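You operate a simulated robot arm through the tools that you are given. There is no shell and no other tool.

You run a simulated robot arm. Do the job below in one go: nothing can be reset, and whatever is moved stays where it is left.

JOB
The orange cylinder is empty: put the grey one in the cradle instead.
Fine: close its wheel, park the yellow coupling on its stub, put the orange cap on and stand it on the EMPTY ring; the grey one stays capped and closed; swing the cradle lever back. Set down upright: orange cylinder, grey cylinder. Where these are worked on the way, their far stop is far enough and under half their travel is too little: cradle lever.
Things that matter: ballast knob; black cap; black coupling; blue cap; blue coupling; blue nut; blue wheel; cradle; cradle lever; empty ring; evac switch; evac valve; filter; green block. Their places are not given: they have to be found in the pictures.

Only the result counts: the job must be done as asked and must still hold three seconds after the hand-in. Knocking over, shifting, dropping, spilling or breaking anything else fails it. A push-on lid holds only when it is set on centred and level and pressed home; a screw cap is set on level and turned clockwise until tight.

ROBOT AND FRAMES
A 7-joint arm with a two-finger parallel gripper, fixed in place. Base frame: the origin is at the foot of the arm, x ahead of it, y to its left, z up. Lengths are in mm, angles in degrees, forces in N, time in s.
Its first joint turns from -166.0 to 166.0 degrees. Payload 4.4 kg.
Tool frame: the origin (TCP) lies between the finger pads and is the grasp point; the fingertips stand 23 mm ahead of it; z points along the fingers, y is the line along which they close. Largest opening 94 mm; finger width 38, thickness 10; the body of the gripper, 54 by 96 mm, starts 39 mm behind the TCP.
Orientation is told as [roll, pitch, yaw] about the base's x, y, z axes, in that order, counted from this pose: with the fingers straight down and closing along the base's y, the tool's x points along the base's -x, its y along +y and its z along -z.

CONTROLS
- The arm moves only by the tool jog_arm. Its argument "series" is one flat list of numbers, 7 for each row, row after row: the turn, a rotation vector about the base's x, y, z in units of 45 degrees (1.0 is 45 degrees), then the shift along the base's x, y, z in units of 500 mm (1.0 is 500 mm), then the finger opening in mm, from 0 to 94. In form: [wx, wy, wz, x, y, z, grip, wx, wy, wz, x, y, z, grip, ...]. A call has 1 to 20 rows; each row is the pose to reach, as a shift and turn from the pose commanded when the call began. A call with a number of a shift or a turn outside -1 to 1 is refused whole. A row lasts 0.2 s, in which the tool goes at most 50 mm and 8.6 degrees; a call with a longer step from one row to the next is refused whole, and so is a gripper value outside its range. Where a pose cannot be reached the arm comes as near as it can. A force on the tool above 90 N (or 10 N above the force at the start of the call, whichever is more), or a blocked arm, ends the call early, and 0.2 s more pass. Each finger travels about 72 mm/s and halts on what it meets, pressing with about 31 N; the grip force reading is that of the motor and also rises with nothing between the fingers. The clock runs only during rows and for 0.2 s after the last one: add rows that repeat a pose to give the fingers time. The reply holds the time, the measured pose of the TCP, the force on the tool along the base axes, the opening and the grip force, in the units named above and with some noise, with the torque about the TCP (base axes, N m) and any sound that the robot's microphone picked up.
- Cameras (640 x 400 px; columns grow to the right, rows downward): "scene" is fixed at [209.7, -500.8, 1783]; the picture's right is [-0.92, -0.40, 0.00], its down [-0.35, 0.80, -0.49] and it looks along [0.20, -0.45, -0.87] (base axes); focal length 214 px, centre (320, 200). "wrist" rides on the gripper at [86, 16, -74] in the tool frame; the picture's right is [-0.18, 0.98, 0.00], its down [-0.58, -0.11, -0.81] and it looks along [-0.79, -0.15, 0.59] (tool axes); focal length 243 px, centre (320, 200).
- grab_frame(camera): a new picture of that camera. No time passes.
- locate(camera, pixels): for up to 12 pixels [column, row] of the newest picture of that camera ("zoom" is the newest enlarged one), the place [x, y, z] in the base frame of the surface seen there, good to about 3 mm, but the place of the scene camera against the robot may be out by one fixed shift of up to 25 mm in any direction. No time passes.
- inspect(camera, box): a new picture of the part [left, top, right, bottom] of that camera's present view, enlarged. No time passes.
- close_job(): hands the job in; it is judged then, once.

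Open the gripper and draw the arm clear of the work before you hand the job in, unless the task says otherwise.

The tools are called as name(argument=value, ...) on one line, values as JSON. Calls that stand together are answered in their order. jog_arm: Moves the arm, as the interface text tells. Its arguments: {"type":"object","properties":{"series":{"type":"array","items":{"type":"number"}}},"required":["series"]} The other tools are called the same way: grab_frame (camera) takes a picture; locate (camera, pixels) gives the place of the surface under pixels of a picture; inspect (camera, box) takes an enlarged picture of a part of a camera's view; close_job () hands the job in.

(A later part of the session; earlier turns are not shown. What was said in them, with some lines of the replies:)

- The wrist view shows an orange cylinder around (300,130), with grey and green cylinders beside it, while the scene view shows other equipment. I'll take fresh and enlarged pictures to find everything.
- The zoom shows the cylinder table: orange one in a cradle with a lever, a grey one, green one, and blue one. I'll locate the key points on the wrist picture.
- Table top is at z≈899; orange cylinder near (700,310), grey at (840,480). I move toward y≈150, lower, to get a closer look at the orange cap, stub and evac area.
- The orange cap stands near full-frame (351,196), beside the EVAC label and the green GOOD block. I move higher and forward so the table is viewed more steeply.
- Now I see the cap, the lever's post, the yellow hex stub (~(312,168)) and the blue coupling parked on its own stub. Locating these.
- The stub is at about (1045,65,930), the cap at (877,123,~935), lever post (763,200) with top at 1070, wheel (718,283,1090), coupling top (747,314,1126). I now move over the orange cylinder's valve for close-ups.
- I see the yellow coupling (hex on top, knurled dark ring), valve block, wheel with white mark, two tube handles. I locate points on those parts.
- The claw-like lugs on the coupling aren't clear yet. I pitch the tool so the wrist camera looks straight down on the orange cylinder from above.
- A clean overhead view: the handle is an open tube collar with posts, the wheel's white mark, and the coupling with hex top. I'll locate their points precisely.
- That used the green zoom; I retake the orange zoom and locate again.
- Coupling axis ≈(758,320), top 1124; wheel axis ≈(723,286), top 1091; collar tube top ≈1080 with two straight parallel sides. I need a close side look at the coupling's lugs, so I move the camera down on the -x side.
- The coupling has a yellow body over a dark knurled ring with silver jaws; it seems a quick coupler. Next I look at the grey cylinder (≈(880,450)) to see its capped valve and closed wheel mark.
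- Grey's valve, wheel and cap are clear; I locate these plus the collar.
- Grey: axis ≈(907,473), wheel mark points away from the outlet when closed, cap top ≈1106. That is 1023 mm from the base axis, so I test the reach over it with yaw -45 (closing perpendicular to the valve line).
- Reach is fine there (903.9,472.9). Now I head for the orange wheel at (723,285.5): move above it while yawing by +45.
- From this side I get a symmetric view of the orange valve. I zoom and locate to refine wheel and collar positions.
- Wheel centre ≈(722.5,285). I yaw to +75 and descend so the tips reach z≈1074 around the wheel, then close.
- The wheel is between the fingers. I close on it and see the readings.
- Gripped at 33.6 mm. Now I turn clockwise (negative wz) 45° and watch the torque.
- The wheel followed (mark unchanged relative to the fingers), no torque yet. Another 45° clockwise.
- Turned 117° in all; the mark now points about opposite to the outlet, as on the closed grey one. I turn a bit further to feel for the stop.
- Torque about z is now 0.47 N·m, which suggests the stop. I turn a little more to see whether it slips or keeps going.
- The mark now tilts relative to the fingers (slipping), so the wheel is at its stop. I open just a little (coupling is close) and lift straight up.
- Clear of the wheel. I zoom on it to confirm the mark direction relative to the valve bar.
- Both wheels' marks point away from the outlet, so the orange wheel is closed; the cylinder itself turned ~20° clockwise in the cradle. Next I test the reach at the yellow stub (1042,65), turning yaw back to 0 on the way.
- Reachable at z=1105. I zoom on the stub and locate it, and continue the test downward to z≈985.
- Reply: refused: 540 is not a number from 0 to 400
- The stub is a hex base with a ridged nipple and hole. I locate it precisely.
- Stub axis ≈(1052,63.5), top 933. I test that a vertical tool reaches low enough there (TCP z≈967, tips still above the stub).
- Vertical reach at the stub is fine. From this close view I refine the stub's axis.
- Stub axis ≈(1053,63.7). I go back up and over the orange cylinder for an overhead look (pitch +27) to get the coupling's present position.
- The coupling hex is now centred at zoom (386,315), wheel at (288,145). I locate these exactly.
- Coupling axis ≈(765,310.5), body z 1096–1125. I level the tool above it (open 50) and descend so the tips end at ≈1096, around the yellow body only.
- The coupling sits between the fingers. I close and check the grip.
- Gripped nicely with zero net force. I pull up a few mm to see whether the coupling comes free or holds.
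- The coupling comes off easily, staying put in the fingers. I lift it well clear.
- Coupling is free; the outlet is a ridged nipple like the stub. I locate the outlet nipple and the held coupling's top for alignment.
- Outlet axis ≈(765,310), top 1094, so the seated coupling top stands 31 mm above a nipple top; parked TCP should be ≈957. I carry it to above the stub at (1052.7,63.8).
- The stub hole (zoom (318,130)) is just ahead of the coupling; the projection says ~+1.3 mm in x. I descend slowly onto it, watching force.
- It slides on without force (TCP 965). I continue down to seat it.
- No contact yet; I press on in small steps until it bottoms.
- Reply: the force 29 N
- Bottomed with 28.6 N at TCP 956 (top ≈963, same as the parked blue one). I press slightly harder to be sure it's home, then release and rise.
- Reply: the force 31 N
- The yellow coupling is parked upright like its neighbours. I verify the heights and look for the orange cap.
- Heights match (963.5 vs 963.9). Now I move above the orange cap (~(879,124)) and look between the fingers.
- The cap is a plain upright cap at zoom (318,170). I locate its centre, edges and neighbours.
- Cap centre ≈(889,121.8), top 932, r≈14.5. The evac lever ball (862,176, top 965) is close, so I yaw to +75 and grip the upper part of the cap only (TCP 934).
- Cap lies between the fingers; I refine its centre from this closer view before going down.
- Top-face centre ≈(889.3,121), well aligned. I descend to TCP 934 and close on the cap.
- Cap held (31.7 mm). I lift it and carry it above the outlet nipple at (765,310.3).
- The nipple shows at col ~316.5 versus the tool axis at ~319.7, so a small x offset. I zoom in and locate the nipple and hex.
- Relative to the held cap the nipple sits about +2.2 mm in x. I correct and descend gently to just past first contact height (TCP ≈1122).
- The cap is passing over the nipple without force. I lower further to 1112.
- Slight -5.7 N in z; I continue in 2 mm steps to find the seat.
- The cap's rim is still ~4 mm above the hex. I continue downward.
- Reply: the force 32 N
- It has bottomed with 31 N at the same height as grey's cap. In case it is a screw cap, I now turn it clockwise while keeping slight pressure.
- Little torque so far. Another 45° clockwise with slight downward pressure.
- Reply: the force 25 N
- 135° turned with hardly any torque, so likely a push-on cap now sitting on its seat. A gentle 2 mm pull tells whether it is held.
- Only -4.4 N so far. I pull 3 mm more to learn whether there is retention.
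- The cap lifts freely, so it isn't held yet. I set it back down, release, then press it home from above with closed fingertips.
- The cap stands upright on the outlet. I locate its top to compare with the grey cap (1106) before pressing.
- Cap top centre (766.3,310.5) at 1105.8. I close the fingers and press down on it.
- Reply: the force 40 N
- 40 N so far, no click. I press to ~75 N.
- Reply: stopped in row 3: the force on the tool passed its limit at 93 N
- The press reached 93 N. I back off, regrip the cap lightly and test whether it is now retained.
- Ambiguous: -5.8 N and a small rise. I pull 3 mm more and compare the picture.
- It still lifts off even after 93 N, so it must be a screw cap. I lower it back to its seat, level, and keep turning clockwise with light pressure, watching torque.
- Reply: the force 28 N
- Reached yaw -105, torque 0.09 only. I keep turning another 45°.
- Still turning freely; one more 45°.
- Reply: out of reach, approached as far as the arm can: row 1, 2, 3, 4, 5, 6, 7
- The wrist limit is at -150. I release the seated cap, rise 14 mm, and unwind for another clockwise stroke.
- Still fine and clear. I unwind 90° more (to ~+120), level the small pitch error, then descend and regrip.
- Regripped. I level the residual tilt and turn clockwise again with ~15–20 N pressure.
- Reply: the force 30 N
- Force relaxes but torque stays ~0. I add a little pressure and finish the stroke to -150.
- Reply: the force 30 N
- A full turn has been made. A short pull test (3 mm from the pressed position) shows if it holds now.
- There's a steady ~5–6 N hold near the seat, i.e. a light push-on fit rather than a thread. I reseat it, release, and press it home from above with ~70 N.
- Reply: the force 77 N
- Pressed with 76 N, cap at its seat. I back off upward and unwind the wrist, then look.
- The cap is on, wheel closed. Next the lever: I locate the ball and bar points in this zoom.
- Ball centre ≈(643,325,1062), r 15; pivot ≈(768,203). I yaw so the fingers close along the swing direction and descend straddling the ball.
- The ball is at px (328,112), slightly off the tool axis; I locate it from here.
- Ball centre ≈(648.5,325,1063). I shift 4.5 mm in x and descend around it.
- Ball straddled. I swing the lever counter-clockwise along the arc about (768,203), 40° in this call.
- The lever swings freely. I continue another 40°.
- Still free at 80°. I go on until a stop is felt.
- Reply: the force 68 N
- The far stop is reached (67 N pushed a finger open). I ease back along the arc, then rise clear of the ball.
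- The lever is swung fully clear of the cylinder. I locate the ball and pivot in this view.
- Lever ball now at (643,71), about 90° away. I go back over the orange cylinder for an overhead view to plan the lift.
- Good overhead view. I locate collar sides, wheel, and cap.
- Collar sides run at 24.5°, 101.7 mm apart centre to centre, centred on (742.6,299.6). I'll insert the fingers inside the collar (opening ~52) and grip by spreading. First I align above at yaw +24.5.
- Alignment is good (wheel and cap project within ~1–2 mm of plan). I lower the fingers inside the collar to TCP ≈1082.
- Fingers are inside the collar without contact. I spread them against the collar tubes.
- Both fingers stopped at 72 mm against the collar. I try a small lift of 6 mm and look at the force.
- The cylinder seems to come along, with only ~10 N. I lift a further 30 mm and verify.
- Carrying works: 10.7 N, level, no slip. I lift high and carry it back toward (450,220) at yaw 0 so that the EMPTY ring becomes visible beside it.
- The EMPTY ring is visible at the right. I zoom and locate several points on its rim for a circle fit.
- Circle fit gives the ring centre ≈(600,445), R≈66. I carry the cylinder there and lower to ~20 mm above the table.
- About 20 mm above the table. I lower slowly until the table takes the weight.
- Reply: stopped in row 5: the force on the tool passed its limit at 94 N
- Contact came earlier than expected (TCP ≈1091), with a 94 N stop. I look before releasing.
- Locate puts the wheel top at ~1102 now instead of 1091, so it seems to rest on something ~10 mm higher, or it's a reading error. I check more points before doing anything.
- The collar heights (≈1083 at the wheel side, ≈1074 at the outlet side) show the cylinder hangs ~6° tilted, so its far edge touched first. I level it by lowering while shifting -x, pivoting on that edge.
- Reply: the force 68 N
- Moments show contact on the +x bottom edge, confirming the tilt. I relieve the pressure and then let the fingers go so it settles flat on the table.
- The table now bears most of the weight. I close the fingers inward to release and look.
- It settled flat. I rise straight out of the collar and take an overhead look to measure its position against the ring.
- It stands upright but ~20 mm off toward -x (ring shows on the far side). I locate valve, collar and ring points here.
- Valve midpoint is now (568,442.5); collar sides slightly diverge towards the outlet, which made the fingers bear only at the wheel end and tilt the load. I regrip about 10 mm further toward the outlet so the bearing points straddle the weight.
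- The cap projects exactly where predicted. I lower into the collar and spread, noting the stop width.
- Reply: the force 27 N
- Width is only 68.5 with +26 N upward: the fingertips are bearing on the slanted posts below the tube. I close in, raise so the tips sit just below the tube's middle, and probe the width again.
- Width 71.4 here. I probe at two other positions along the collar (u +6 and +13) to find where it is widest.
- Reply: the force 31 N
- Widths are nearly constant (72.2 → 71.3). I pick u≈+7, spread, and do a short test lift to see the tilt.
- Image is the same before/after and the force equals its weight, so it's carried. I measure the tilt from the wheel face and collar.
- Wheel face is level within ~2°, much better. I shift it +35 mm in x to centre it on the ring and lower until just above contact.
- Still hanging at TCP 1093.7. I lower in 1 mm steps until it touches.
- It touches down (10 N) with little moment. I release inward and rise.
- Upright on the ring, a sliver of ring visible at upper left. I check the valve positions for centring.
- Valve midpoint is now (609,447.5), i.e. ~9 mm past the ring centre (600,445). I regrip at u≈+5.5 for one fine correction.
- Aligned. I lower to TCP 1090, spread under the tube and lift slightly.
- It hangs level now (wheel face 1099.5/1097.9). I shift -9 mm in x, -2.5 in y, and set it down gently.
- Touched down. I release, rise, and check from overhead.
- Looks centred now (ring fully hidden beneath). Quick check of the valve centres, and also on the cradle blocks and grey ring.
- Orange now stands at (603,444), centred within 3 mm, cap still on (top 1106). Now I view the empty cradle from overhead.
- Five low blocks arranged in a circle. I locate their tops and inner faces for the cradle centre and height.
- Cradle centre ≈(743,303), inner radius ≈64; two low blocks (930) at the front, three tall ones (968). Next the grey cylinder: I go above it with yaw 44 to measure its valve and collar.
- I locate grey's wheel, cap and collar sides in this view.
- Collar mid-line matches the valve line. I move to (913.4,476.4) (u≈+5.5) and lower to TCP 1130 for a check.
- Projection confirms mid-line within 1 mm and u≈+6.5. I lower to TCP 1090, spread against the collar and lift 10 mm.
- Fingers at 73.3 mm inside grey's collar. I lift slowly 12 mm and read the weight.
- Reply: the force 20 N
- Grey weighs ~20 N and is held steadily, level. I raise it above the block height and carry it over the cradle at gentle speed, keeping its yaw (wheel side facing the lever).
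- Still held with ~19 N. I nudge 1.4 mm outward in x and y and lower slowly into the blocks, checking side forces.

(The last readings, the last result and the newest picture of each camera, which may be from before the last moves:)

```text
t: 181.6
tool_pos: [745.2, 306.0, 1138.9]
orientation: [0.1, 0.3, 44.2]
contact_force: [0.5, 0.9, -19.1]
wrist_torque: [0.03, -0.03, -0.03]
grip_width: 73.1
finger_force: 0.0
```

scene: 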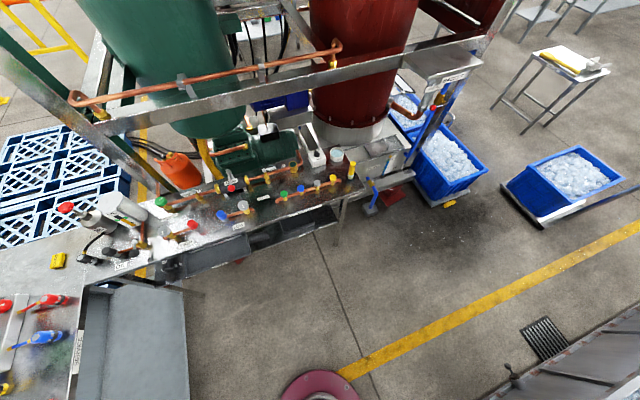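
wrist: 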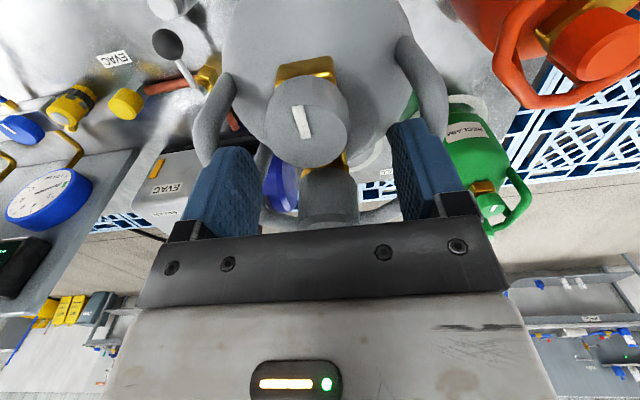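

Bottom is ~20 mm into the tall blocks with no contact. Continue down to TCP 1105.

jog_arm(series=[0, 0, 0, 0, 0, -0.012, 94, 0, 0, 0, 0, 0, -0.024, 94, 0, 0, 0, 0, 0, -0.036, 94, 0, 0, 0, 0, 0, -0.048, 94, 0, 0, 0, 0, 0, -0.06, 94, 0, 0, 0, 0, 0, -0.068, 94, 0, 0, 0, 0, 0, -0.068, 94])

grab_frame(camera="wrist")

```text
t: 183.2
tool_pos: [747.2, 307.0, 1105.3]
orientation: [0.0, 0.3, 44.3]
contact_force: [0.1, -1.0, -19.5]
wrist_torque: [0.01, 0.01, -0.03]
grip_width: 72.9
finger_force: 0.2
```

```text
taken
```

wrist: 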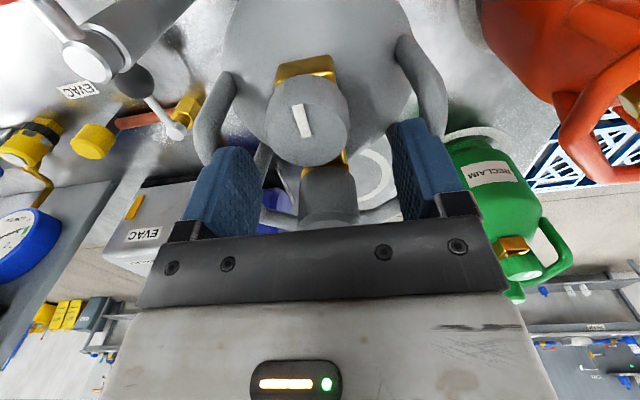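

Still no contact. I lower the last ~15 mm in small steps until the floor takes the weight.

jog_arm(series=[0, 0, 0, 0, 0, -0.008, 94, 0, 0, 0, 0, 0, -0.014, 94, 0, 0, 0, 0, 0, -0.018, 94, 0, 0, 0, 0, 0, -0.022, 94, 0, 0, 0, 0, 0, -0.022, 94])

```text
t: 184.4
tool_pos: [745.4, 304.8, 1095.4]
orientation: [0.1, 0.1, 44.3]
contact_force: [-0.5, -0.3, -18.6]
wrist_torque: [0.0, -0.03, -0.02]
grip_width: 73.2
finger_force: 0.0
```

jog_arm(series=[0, 0, 0, 0, 0, -0.003, 94, 0, 0, 0, 0, 0, -0.006, 94, 0, 0, 0, 0, 0, -0.008, 94, 0, 0, 0, 0, 0, -0.008, 94])

```text
t: 185.4
tool_pos: [746.6, 305.6, 1093.1]
orientation: [0.0, 0.0, 44.3]
contact_force: [-6.8, -8.8, 25.8]
wrist_torque: [-0.05, 0.24, -0.04]
grip_width: 73.1
finger_force: 0.1
```

Floor contact at TCP ≈1093. I relieve slightly, release inward, and rise out.

jog_arm(series=[0, 0, 0, 0, 0, 0.005, 94, 0, 0, 0, 0, 0, 0.005, 72, 0, 0, 0, 0, 0, 0.005, 64, 0, 0, 0, 0, 0, 0.005, 56, 0, 0, 0, 0, 0, 0.005, 54, 0, 0, 0, 0, 0, 0.005, 54])

grab_frame(camera="wrist")

```text
t: 186.8
tool_pos: [745.6, 306.6, 1093.9]
orientation: [0.1, 0.2, 44.3]
contact_force: [-0.5, 0.0, 0.8]
wrist_torque: [0.0, -0.02, -0.01]
grip_width: 53.9
finger_force: 0.1
```

```text
taken
```

wrist: 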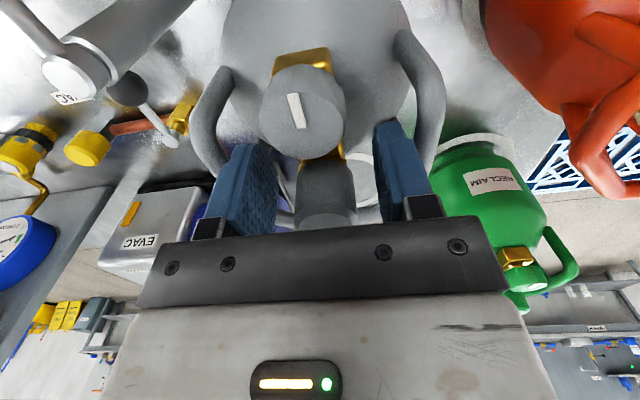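

Grey settled. I rise and take the overhead view to check seating and lever clearance.

jog_arm(series=[0, 0, 0, 0, 0, 0.04, 54, 0, 0, 0, 0, 0, 0.12, 54, 0, 0, 0, 0, 0, 0.2, 54, -0.033, 0.081, -0.138, 0.01, -0.005, 0.25, 54, -0.066, 0.163, -0.276, 0.02, -0.01, 0.28, 54, -0.1, 0.244, -0.414, 0.03, -0.015, 0.312, 54, -0.132, 0.325, -0.551, 0.04, -0.02, 0.312, 54, -0.166, 0.407, -0.689, 0.05, -0.025, 0.312, 54, -0.2, 0.488, -0.827, 0.065, -0.03, 0.312, 54, -0.2317, 0.5691, -0.9651, 0.0788, -0.033, 0.312, 54, -0.2317, 0.5691, -0.9651, 0.0788, -0.033, 0.312, 54])

grab_frame(camera="wrist")

inspect(camera="wrist", box=[220, 0, 420, 150])

```text
t: 189.2
tool_pos: [785.6, 291.0, 1249.1]
orientation: [0.0, 27.2, 0.1]
contact_force: [0.6, -0.1, 0.3]
wrist_torque: [0.03, -0.03, 0.0]
grip_width: 53.8
finger_force: 0.0
```

```text
taken
```

wrist: 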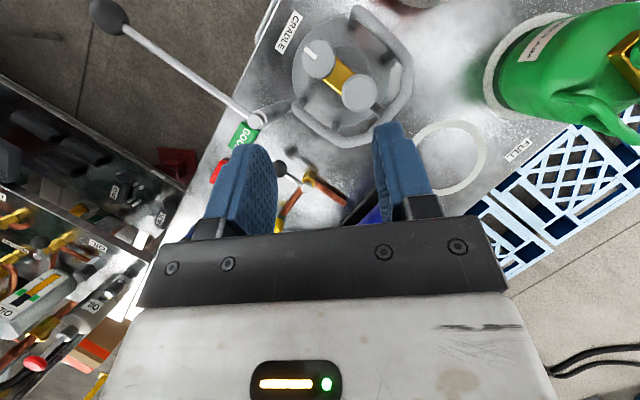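

```text
2.67 times, centred on (320, 75) of wrist
```

zoom: 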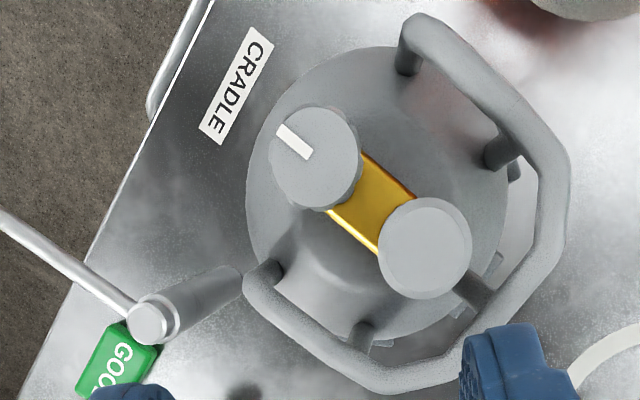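

Grey stands in the cradle with its gap toward the lever. I check heights and centre.

locate(camera="zoom", pixels=[[315, 155], [270, 155], [358, 160], [315, 110], [315, 200], [425, 248], [382, 248], [468, 248], [425, 205], [425, 292], [255, 290], [415, 35]])

locate(camera="zoom", pixels=[[148, 318], [60, 250], [20, 225], [565, 180], [390, 380], [510, 120], [320, 350]])

```text
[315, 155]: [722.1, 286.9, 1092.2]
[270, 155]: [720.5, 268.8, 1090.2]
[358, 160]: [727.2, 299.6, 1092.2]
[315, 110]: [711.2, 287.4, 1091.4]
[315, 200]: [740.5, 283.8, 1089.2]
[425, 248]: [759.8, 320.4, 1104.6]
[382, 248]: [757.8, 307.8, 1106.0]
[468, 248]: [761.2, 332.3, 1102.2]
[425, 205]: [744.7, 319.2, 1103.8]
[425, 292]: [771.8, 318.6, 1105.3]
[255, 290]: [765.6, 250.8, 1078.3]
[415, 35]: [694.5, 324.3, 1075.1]
```

```text
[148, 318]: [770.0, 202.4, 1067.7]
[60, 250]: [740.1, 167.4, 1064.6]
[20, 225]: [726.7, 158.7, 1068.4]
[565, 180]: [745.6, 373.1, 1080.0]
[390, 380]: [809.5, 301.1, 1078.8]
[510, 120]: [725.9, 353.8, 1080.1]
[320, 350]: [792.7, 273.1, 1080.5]
```

Grey is seated at (741.5,302.5), wheel closed, cap at 1105. Now for the lever: I move above the ball at ≈(649,75), with yaw 45.

jog_arm(series=[0.029, -0.071, 0.123, -0.034, -0.054, 0, 50, 0.059, -0.142, 0.245, -0.068, -0.108, 0, 50, 0.088, -0.213, 0.368, -0.102, -0.162, 0, 50, 0.118, -0.284, 0.49, -0.137, -0.216, 0, 50, 0.147, -0.355, 0.613, -0.171, -0.27, -0.04, 50, 0.177, -0.426, 0.736, -0.205, -0.323, -0.09, 50, 0.206, -0.497, 0.858, -0.239, -0.377, -0.15, 50, 0.2354, -0.5685, 0.981, -0.273, -0.431, -0.218, 50, 0.2354, -0.5685, 0.981, -0.273, -0.431, -0.218, 50])

grab_frame(camera="wrist")

locate(camera="wrist", pixels=[[320, 110], [320, 90], [320, 130], [305, 110], [335, 110], [330, 170]])

```text
t: 191.2
tool_pos: [647.5, 76.6, 1137.8]
orientation: [0.0, 0.1, 45.1]
contact_force: [-0.6, -0.3, -0.7]
wrist_torque: [0.02, -0.01, -0.01]
grip_width: 50.1
finger_force: 0.0
```

```text
taken
```

wrist: 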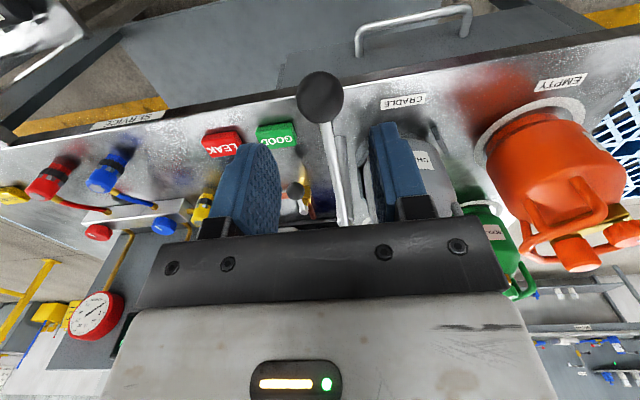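

```text
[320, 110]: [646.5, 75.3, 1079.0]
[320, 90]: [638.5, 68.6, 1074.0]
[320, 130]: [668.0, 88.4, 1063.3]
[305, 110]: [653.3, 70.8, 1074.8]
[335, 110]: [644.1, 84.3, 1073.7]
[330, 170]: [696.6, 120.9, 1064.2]
```

Ball ≈(650,79,1062). I descend around it with a 44 mm opening.

jog_arm(series=[0, 0, 0.02, 0.004, 0.004, -0.05, 46, 0, 0, 0.03, 0.004, 0.004, -0.1, 46, 0, 0, 0.03, 0.004, 0.004, -0.1356, 46, 0, 0, 0.03, 0.004, 0.004, -0.1356, 46])

grab_frame(camera="wrist")

```text
t: 192.2
tool_pos: [651.6, 78.0, 1072.2]
orientation: [0.1, 0.2, 46.5]
contact_force: [0.2, -0.2, 0.4]
wrist_torque: [0.01, -0.01, 0.02]
grip_width: 46.0
finger_force: 0.0
```

```text
taken
```

wrist: 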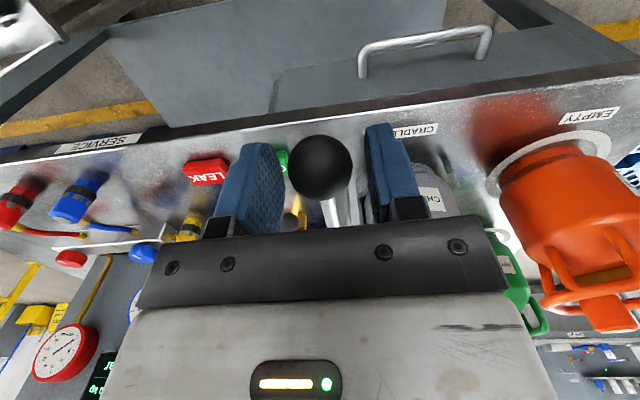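

Ball straddled. I swing the lever back clockwise, 40° now.

jog_arm(series=[0, 0, -0.178, -0.0322, 0.035, 0, 46, 0, 0, -0.356, -0.0594, 0.0744, 0, 46, 0, 0, -0.533, -0.0808, 0.117, 0, 46, 0, 0, -0.711, -0.096, 0.1622, 0, 46, 0, 0, -0.889, -0.1048, 0.2092, 0, 46, 0, 0, -0.889, -0.1048, 0.2092, 0, 46])

grab_frame(camera="wrist")

```text
t: 193.6
tool_pos: [598.7, 181.7, 1071.4]
orientation: [0.1, 0.2, 6.3]
contact_force: [0.0, 0.8, 0.3]
wrist_torque: [0.03, -0.02, -0.02]
grip_width: 46.0
finger_force: 0.0
```

```text
taken
```

wrist: 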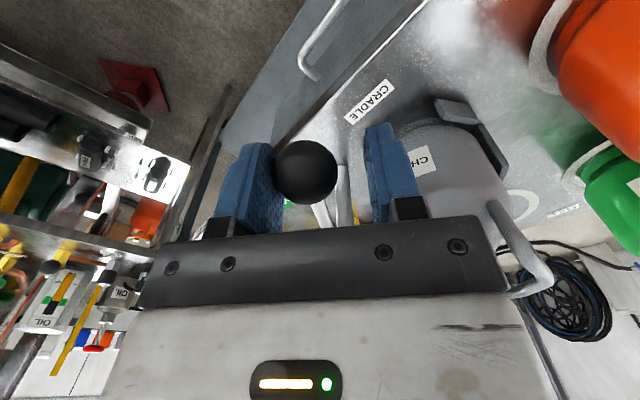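

The lever follows. Another 40°.

jog_arm(series=[0, 0, -0.178, -0.0021, 0.0476, 0, 46, 0, 0, -0.356, 0.0024, 0.095, 0, 46, 0, 0, -0.533, 0.0134, 0.1414, 0, 46, 0, 0, -0.711, 0.0308, 0.1858, 0, 46, 0, 0, -0.889, 0.0542, 0.2274, 0, 46, 0, 0, -0.889, 0.0542, 0.2274, 0, 46])

grab_frame(camera="wrist")

```text
t: 195.0
tool_pos: [624.9, 295.1, 1072.9]
orientation: [0.2, 0.2, -33.7]
contact_force: [0.3, 0.2, -0.7]
wrist_torque: [-0.01, 0.01, -0.01]
grip_width: 45.8
finger_force: 0.1
```

```text
taken
```

wrist: 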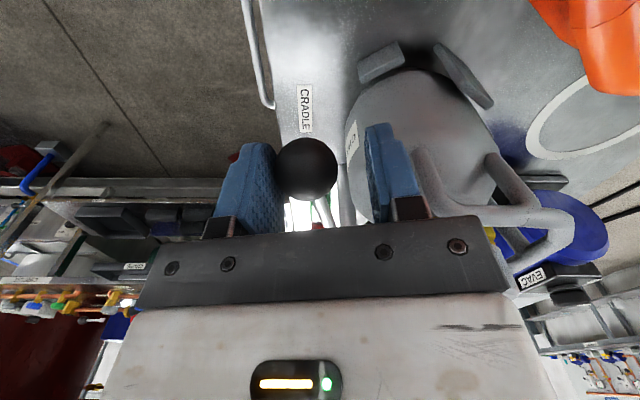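

Nearly home (ball ≈149°). I close the last ~15° in small steps, watching for the stop.

jog_arm(series=[0, 0, -0.055, 0.009, 0.012, 0, 46, 0, 0, -0.111, 0.0176, 0.0242, 0, 46, 0, 0, -0.167, 0.0274, 0.0355, 0, 46, 0, 0, -0.222, 0.0372, 0.0468, 0, 46, 0, 0, -0.267, 0.046, 0.0555, 0, 46, 0, 0, -0.311, 0.054, 0.0636, 0, 46, 0, 0, -0.311, 0.054, 0.0636, 0, 46])

grab_frame(camera="wrist")

```text
t: 196.6
tool_pos: [651.7, 326.2, 1072.0]
orientation: [0.2, 0.2, -47.6]
contact_force: [-0.2, 0.2, -0.1]
wrist_torque: [0.0, 0.02, 0.0]
grip_width: 45.6
finger_force: 0.1
```

```text
taken
```

wrist: 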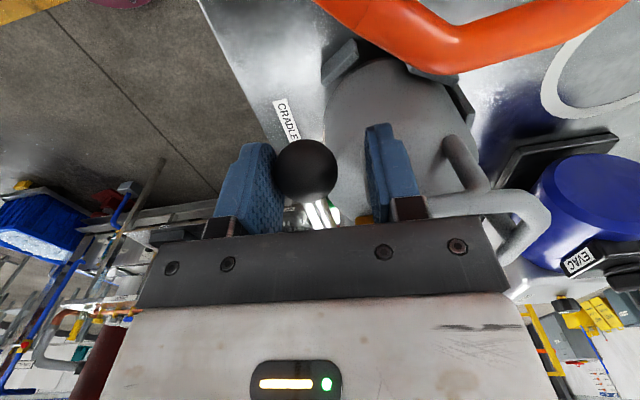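

The ball is at ≈135.8°, original ≈134.4°. With a narrower opening I push the last bit gently to the stop.

jog_arm(series=[0, 0, 0, 0, 0, 0, 38, 0, 0, -0.01, 0.0025, 0.0022, 0, 38, 0, 0, -0.024, 0.005, 0.0044, 0, 38, 0, 0, -0.04, 0.0085, 0.0073, 0, 38, 0, 0, -0.058, 0.0118, 0.0102, 0, 38, 0, 0, -0.058, 0.0118, 0.0102, 0, 38])

grab_frame(camera="wrist")

```text
t: 198.0
tool_pos: [658.7, 331.3, 1072.4]
orientation: [-0.1, 0.3, -50.3]
contact_force: [-38.2, -28.3, 5.9]
wrist_torque: [-0.27, -0.16, 0.81]
grip_width: 51.5
finger_force: 15.0
```

```text
taken
```

wrist: 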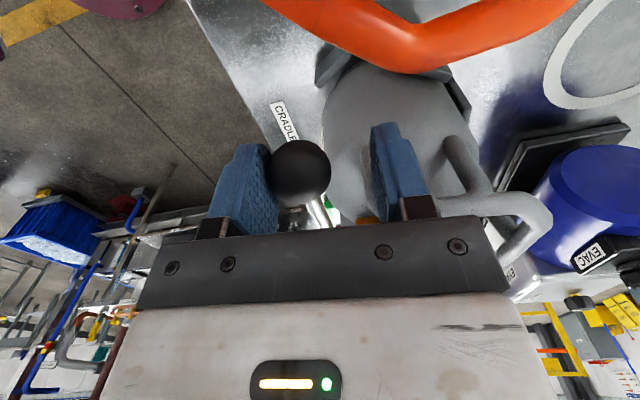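

The stop is felt (47 N): lever is home. I ease off, open, and rise clear.

jog_arm(series=[0, 0, 0, -0.006, -0.005, 0, 54, 0, 0, 0, -0.008, -0.007, 0, 56, 0, 0, 0, -0.008, -0.007, 0, 56, 0, 0, 0, -0.008, -0.007, 0.06, 56, 0, 0, 0, -0.008, -0.007, 0.14, 56, 0, 0, 0, -0.008, -0.007, 0.24, 56, 0, 0, 0, -0.008, -0.007, 0.32, 56, 0, 0, 0, -0.008, -0.007, 0.32, 56])

grab_frame(camera="wrist")

```text
t: 199.8
tool_pos: [654.7, 329.7, 1231.7]
orientation: [0.2, 0.1, -50.2]
contact_force: [0.0, 0.3, 0.1]
wrist_torque: [-0.02, -0.01, -0.03]
grip_width: 55.9
finger_force: 0.0
```

```text
taken
```

wrist: 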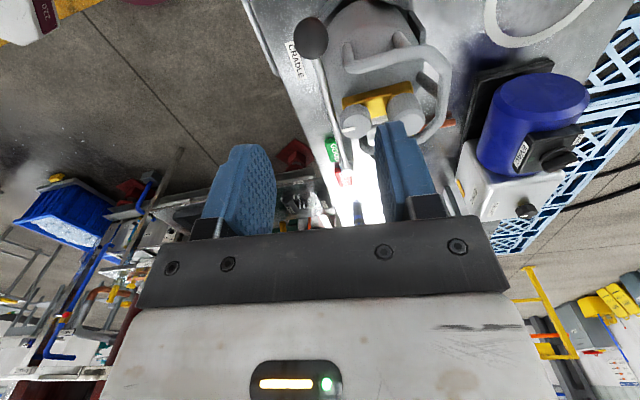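

Lever is back across grey's gap. I withdraw to the starting viewpoint to check everything once more.

jog_arm(series=[0, 0, 0.15, -0.04, 0.01, 0.06, 80, 0, 0, 0.3, -0.09, 0.03, 0.11, 80, 0, 0, 0.45, -0.14, 0.05, 0.16, 80, 0, 0, 0.6, -0.2, 0.07, 0.2, 80, 0, 0, 0.75, -0.26, 0.09, 0.24, 80, 0, 0, 0.9, -0.31, 0.11, 0.27, 80, 0, 0, 1.0, -0.354, 0.137, 0.287, 80, 0, 0, 1.0, -0.354, 0.137, 0.287, 80])

jog_arm(series=[0, 0, 0.11, 0, 0, 0, 94, 0, 0, 0.11, 0, 0, 0, 94])

grab_frame(camera="wrist")

inspect(camera="wrist", box=[220, 0, 500, 240])

inspect(camera="wrist", box=[230, 80, 410, 242])

```text
t: 201.6
tool_pos: [478.8, 395.5, 1377.2]
orientation: [0.0, 0.2, -5.2]
contact_force: [-0.3, -0.2, -0.3]
wrist_torque: [-0.02, 0.0, 0.01]
grip_width: 80.0
finger_force: 0.1
```

```text
t: 202.2
tool_pos: [478.0, 396.8, 1376.1]
orientation: [0.1, 0.2, -0.2]
contact_force: [-0.1, -0.3, -0.2]
wrist_torque: [0.0, 0.01, 0.0]
grip_width: 94.2
finger_force: 0.1
```

```text
taken
```

wrist: 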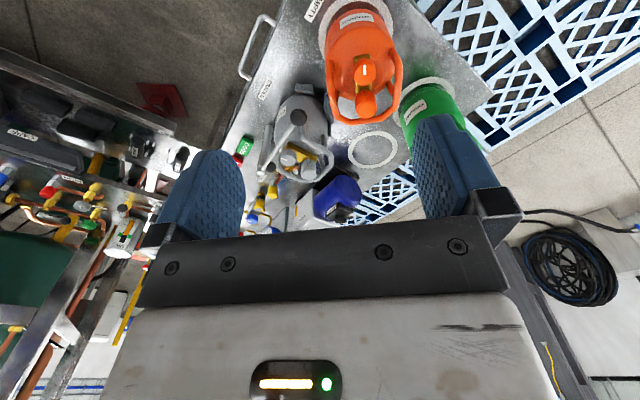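

```text
1.67 times, centred on (360, 120) of wrist
```

zoom: 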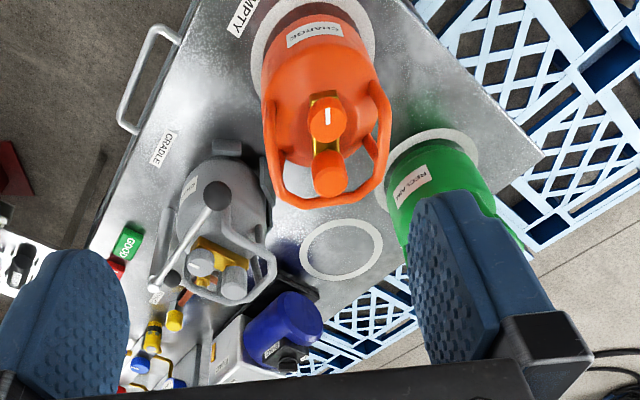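

```text
2.47 times, centred on (320, 161) of wrist
```

zoom: 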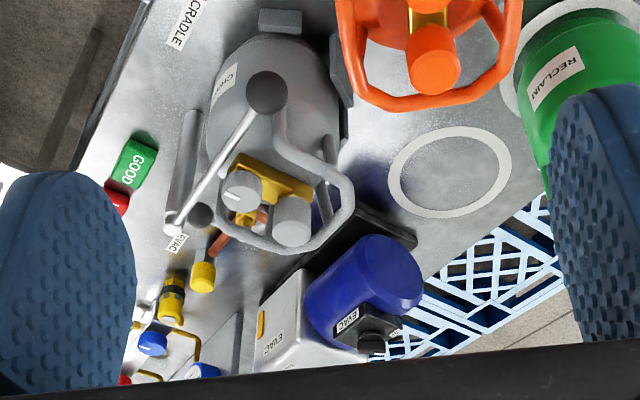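

Final check: the orange cylinder stands upright on the EMPTY ring with its cap on and wheel closed. Grey sits in the cradle, capped and closed, and the lever ball is back at (215,195), where it began. The yellow coupling is on its stub and the arm is clear and open. I hand in.

close_job()

```text
The job is handed in.
```

I've handed the job in with every step done. The one thing I'm not sure of is how firmly the orange cap holds.

- **Orange cylinder:** its wheel is closed to the stop and its cap is on. It stands upright on the EMPTY ring, about 3 mm off centre.
- **Yellow coupling:** it is parked on its stub, at the same height as the parked blue one.
- **Grey cylinder:** it stands upright in the cradle, still capped and closed, with the open side of its collar towards the lever.
- **Cradle lever:** I swung it out to its far stop and back until it reached the closed stop.

**Orange cap:** I tried it both as a screw cap and as a push-on lid. More than a full clockwise turn while seated never made it tighten. Pressing it with about 93 N gave no click, and it still came up with a pull of about 6 N. I then reseated it level and pressed it again with 76 N. It sits at the same height as the grey cap and stayed on while the cylinder was lifted and set down.

**Other handling:**
- Closing the wheel turned the orange cylinder about 20° in the cradle.
- I had to set the orange cylinder down three times to centre it. On the first try it hung tilted by about 6° and settled flat when I let go.
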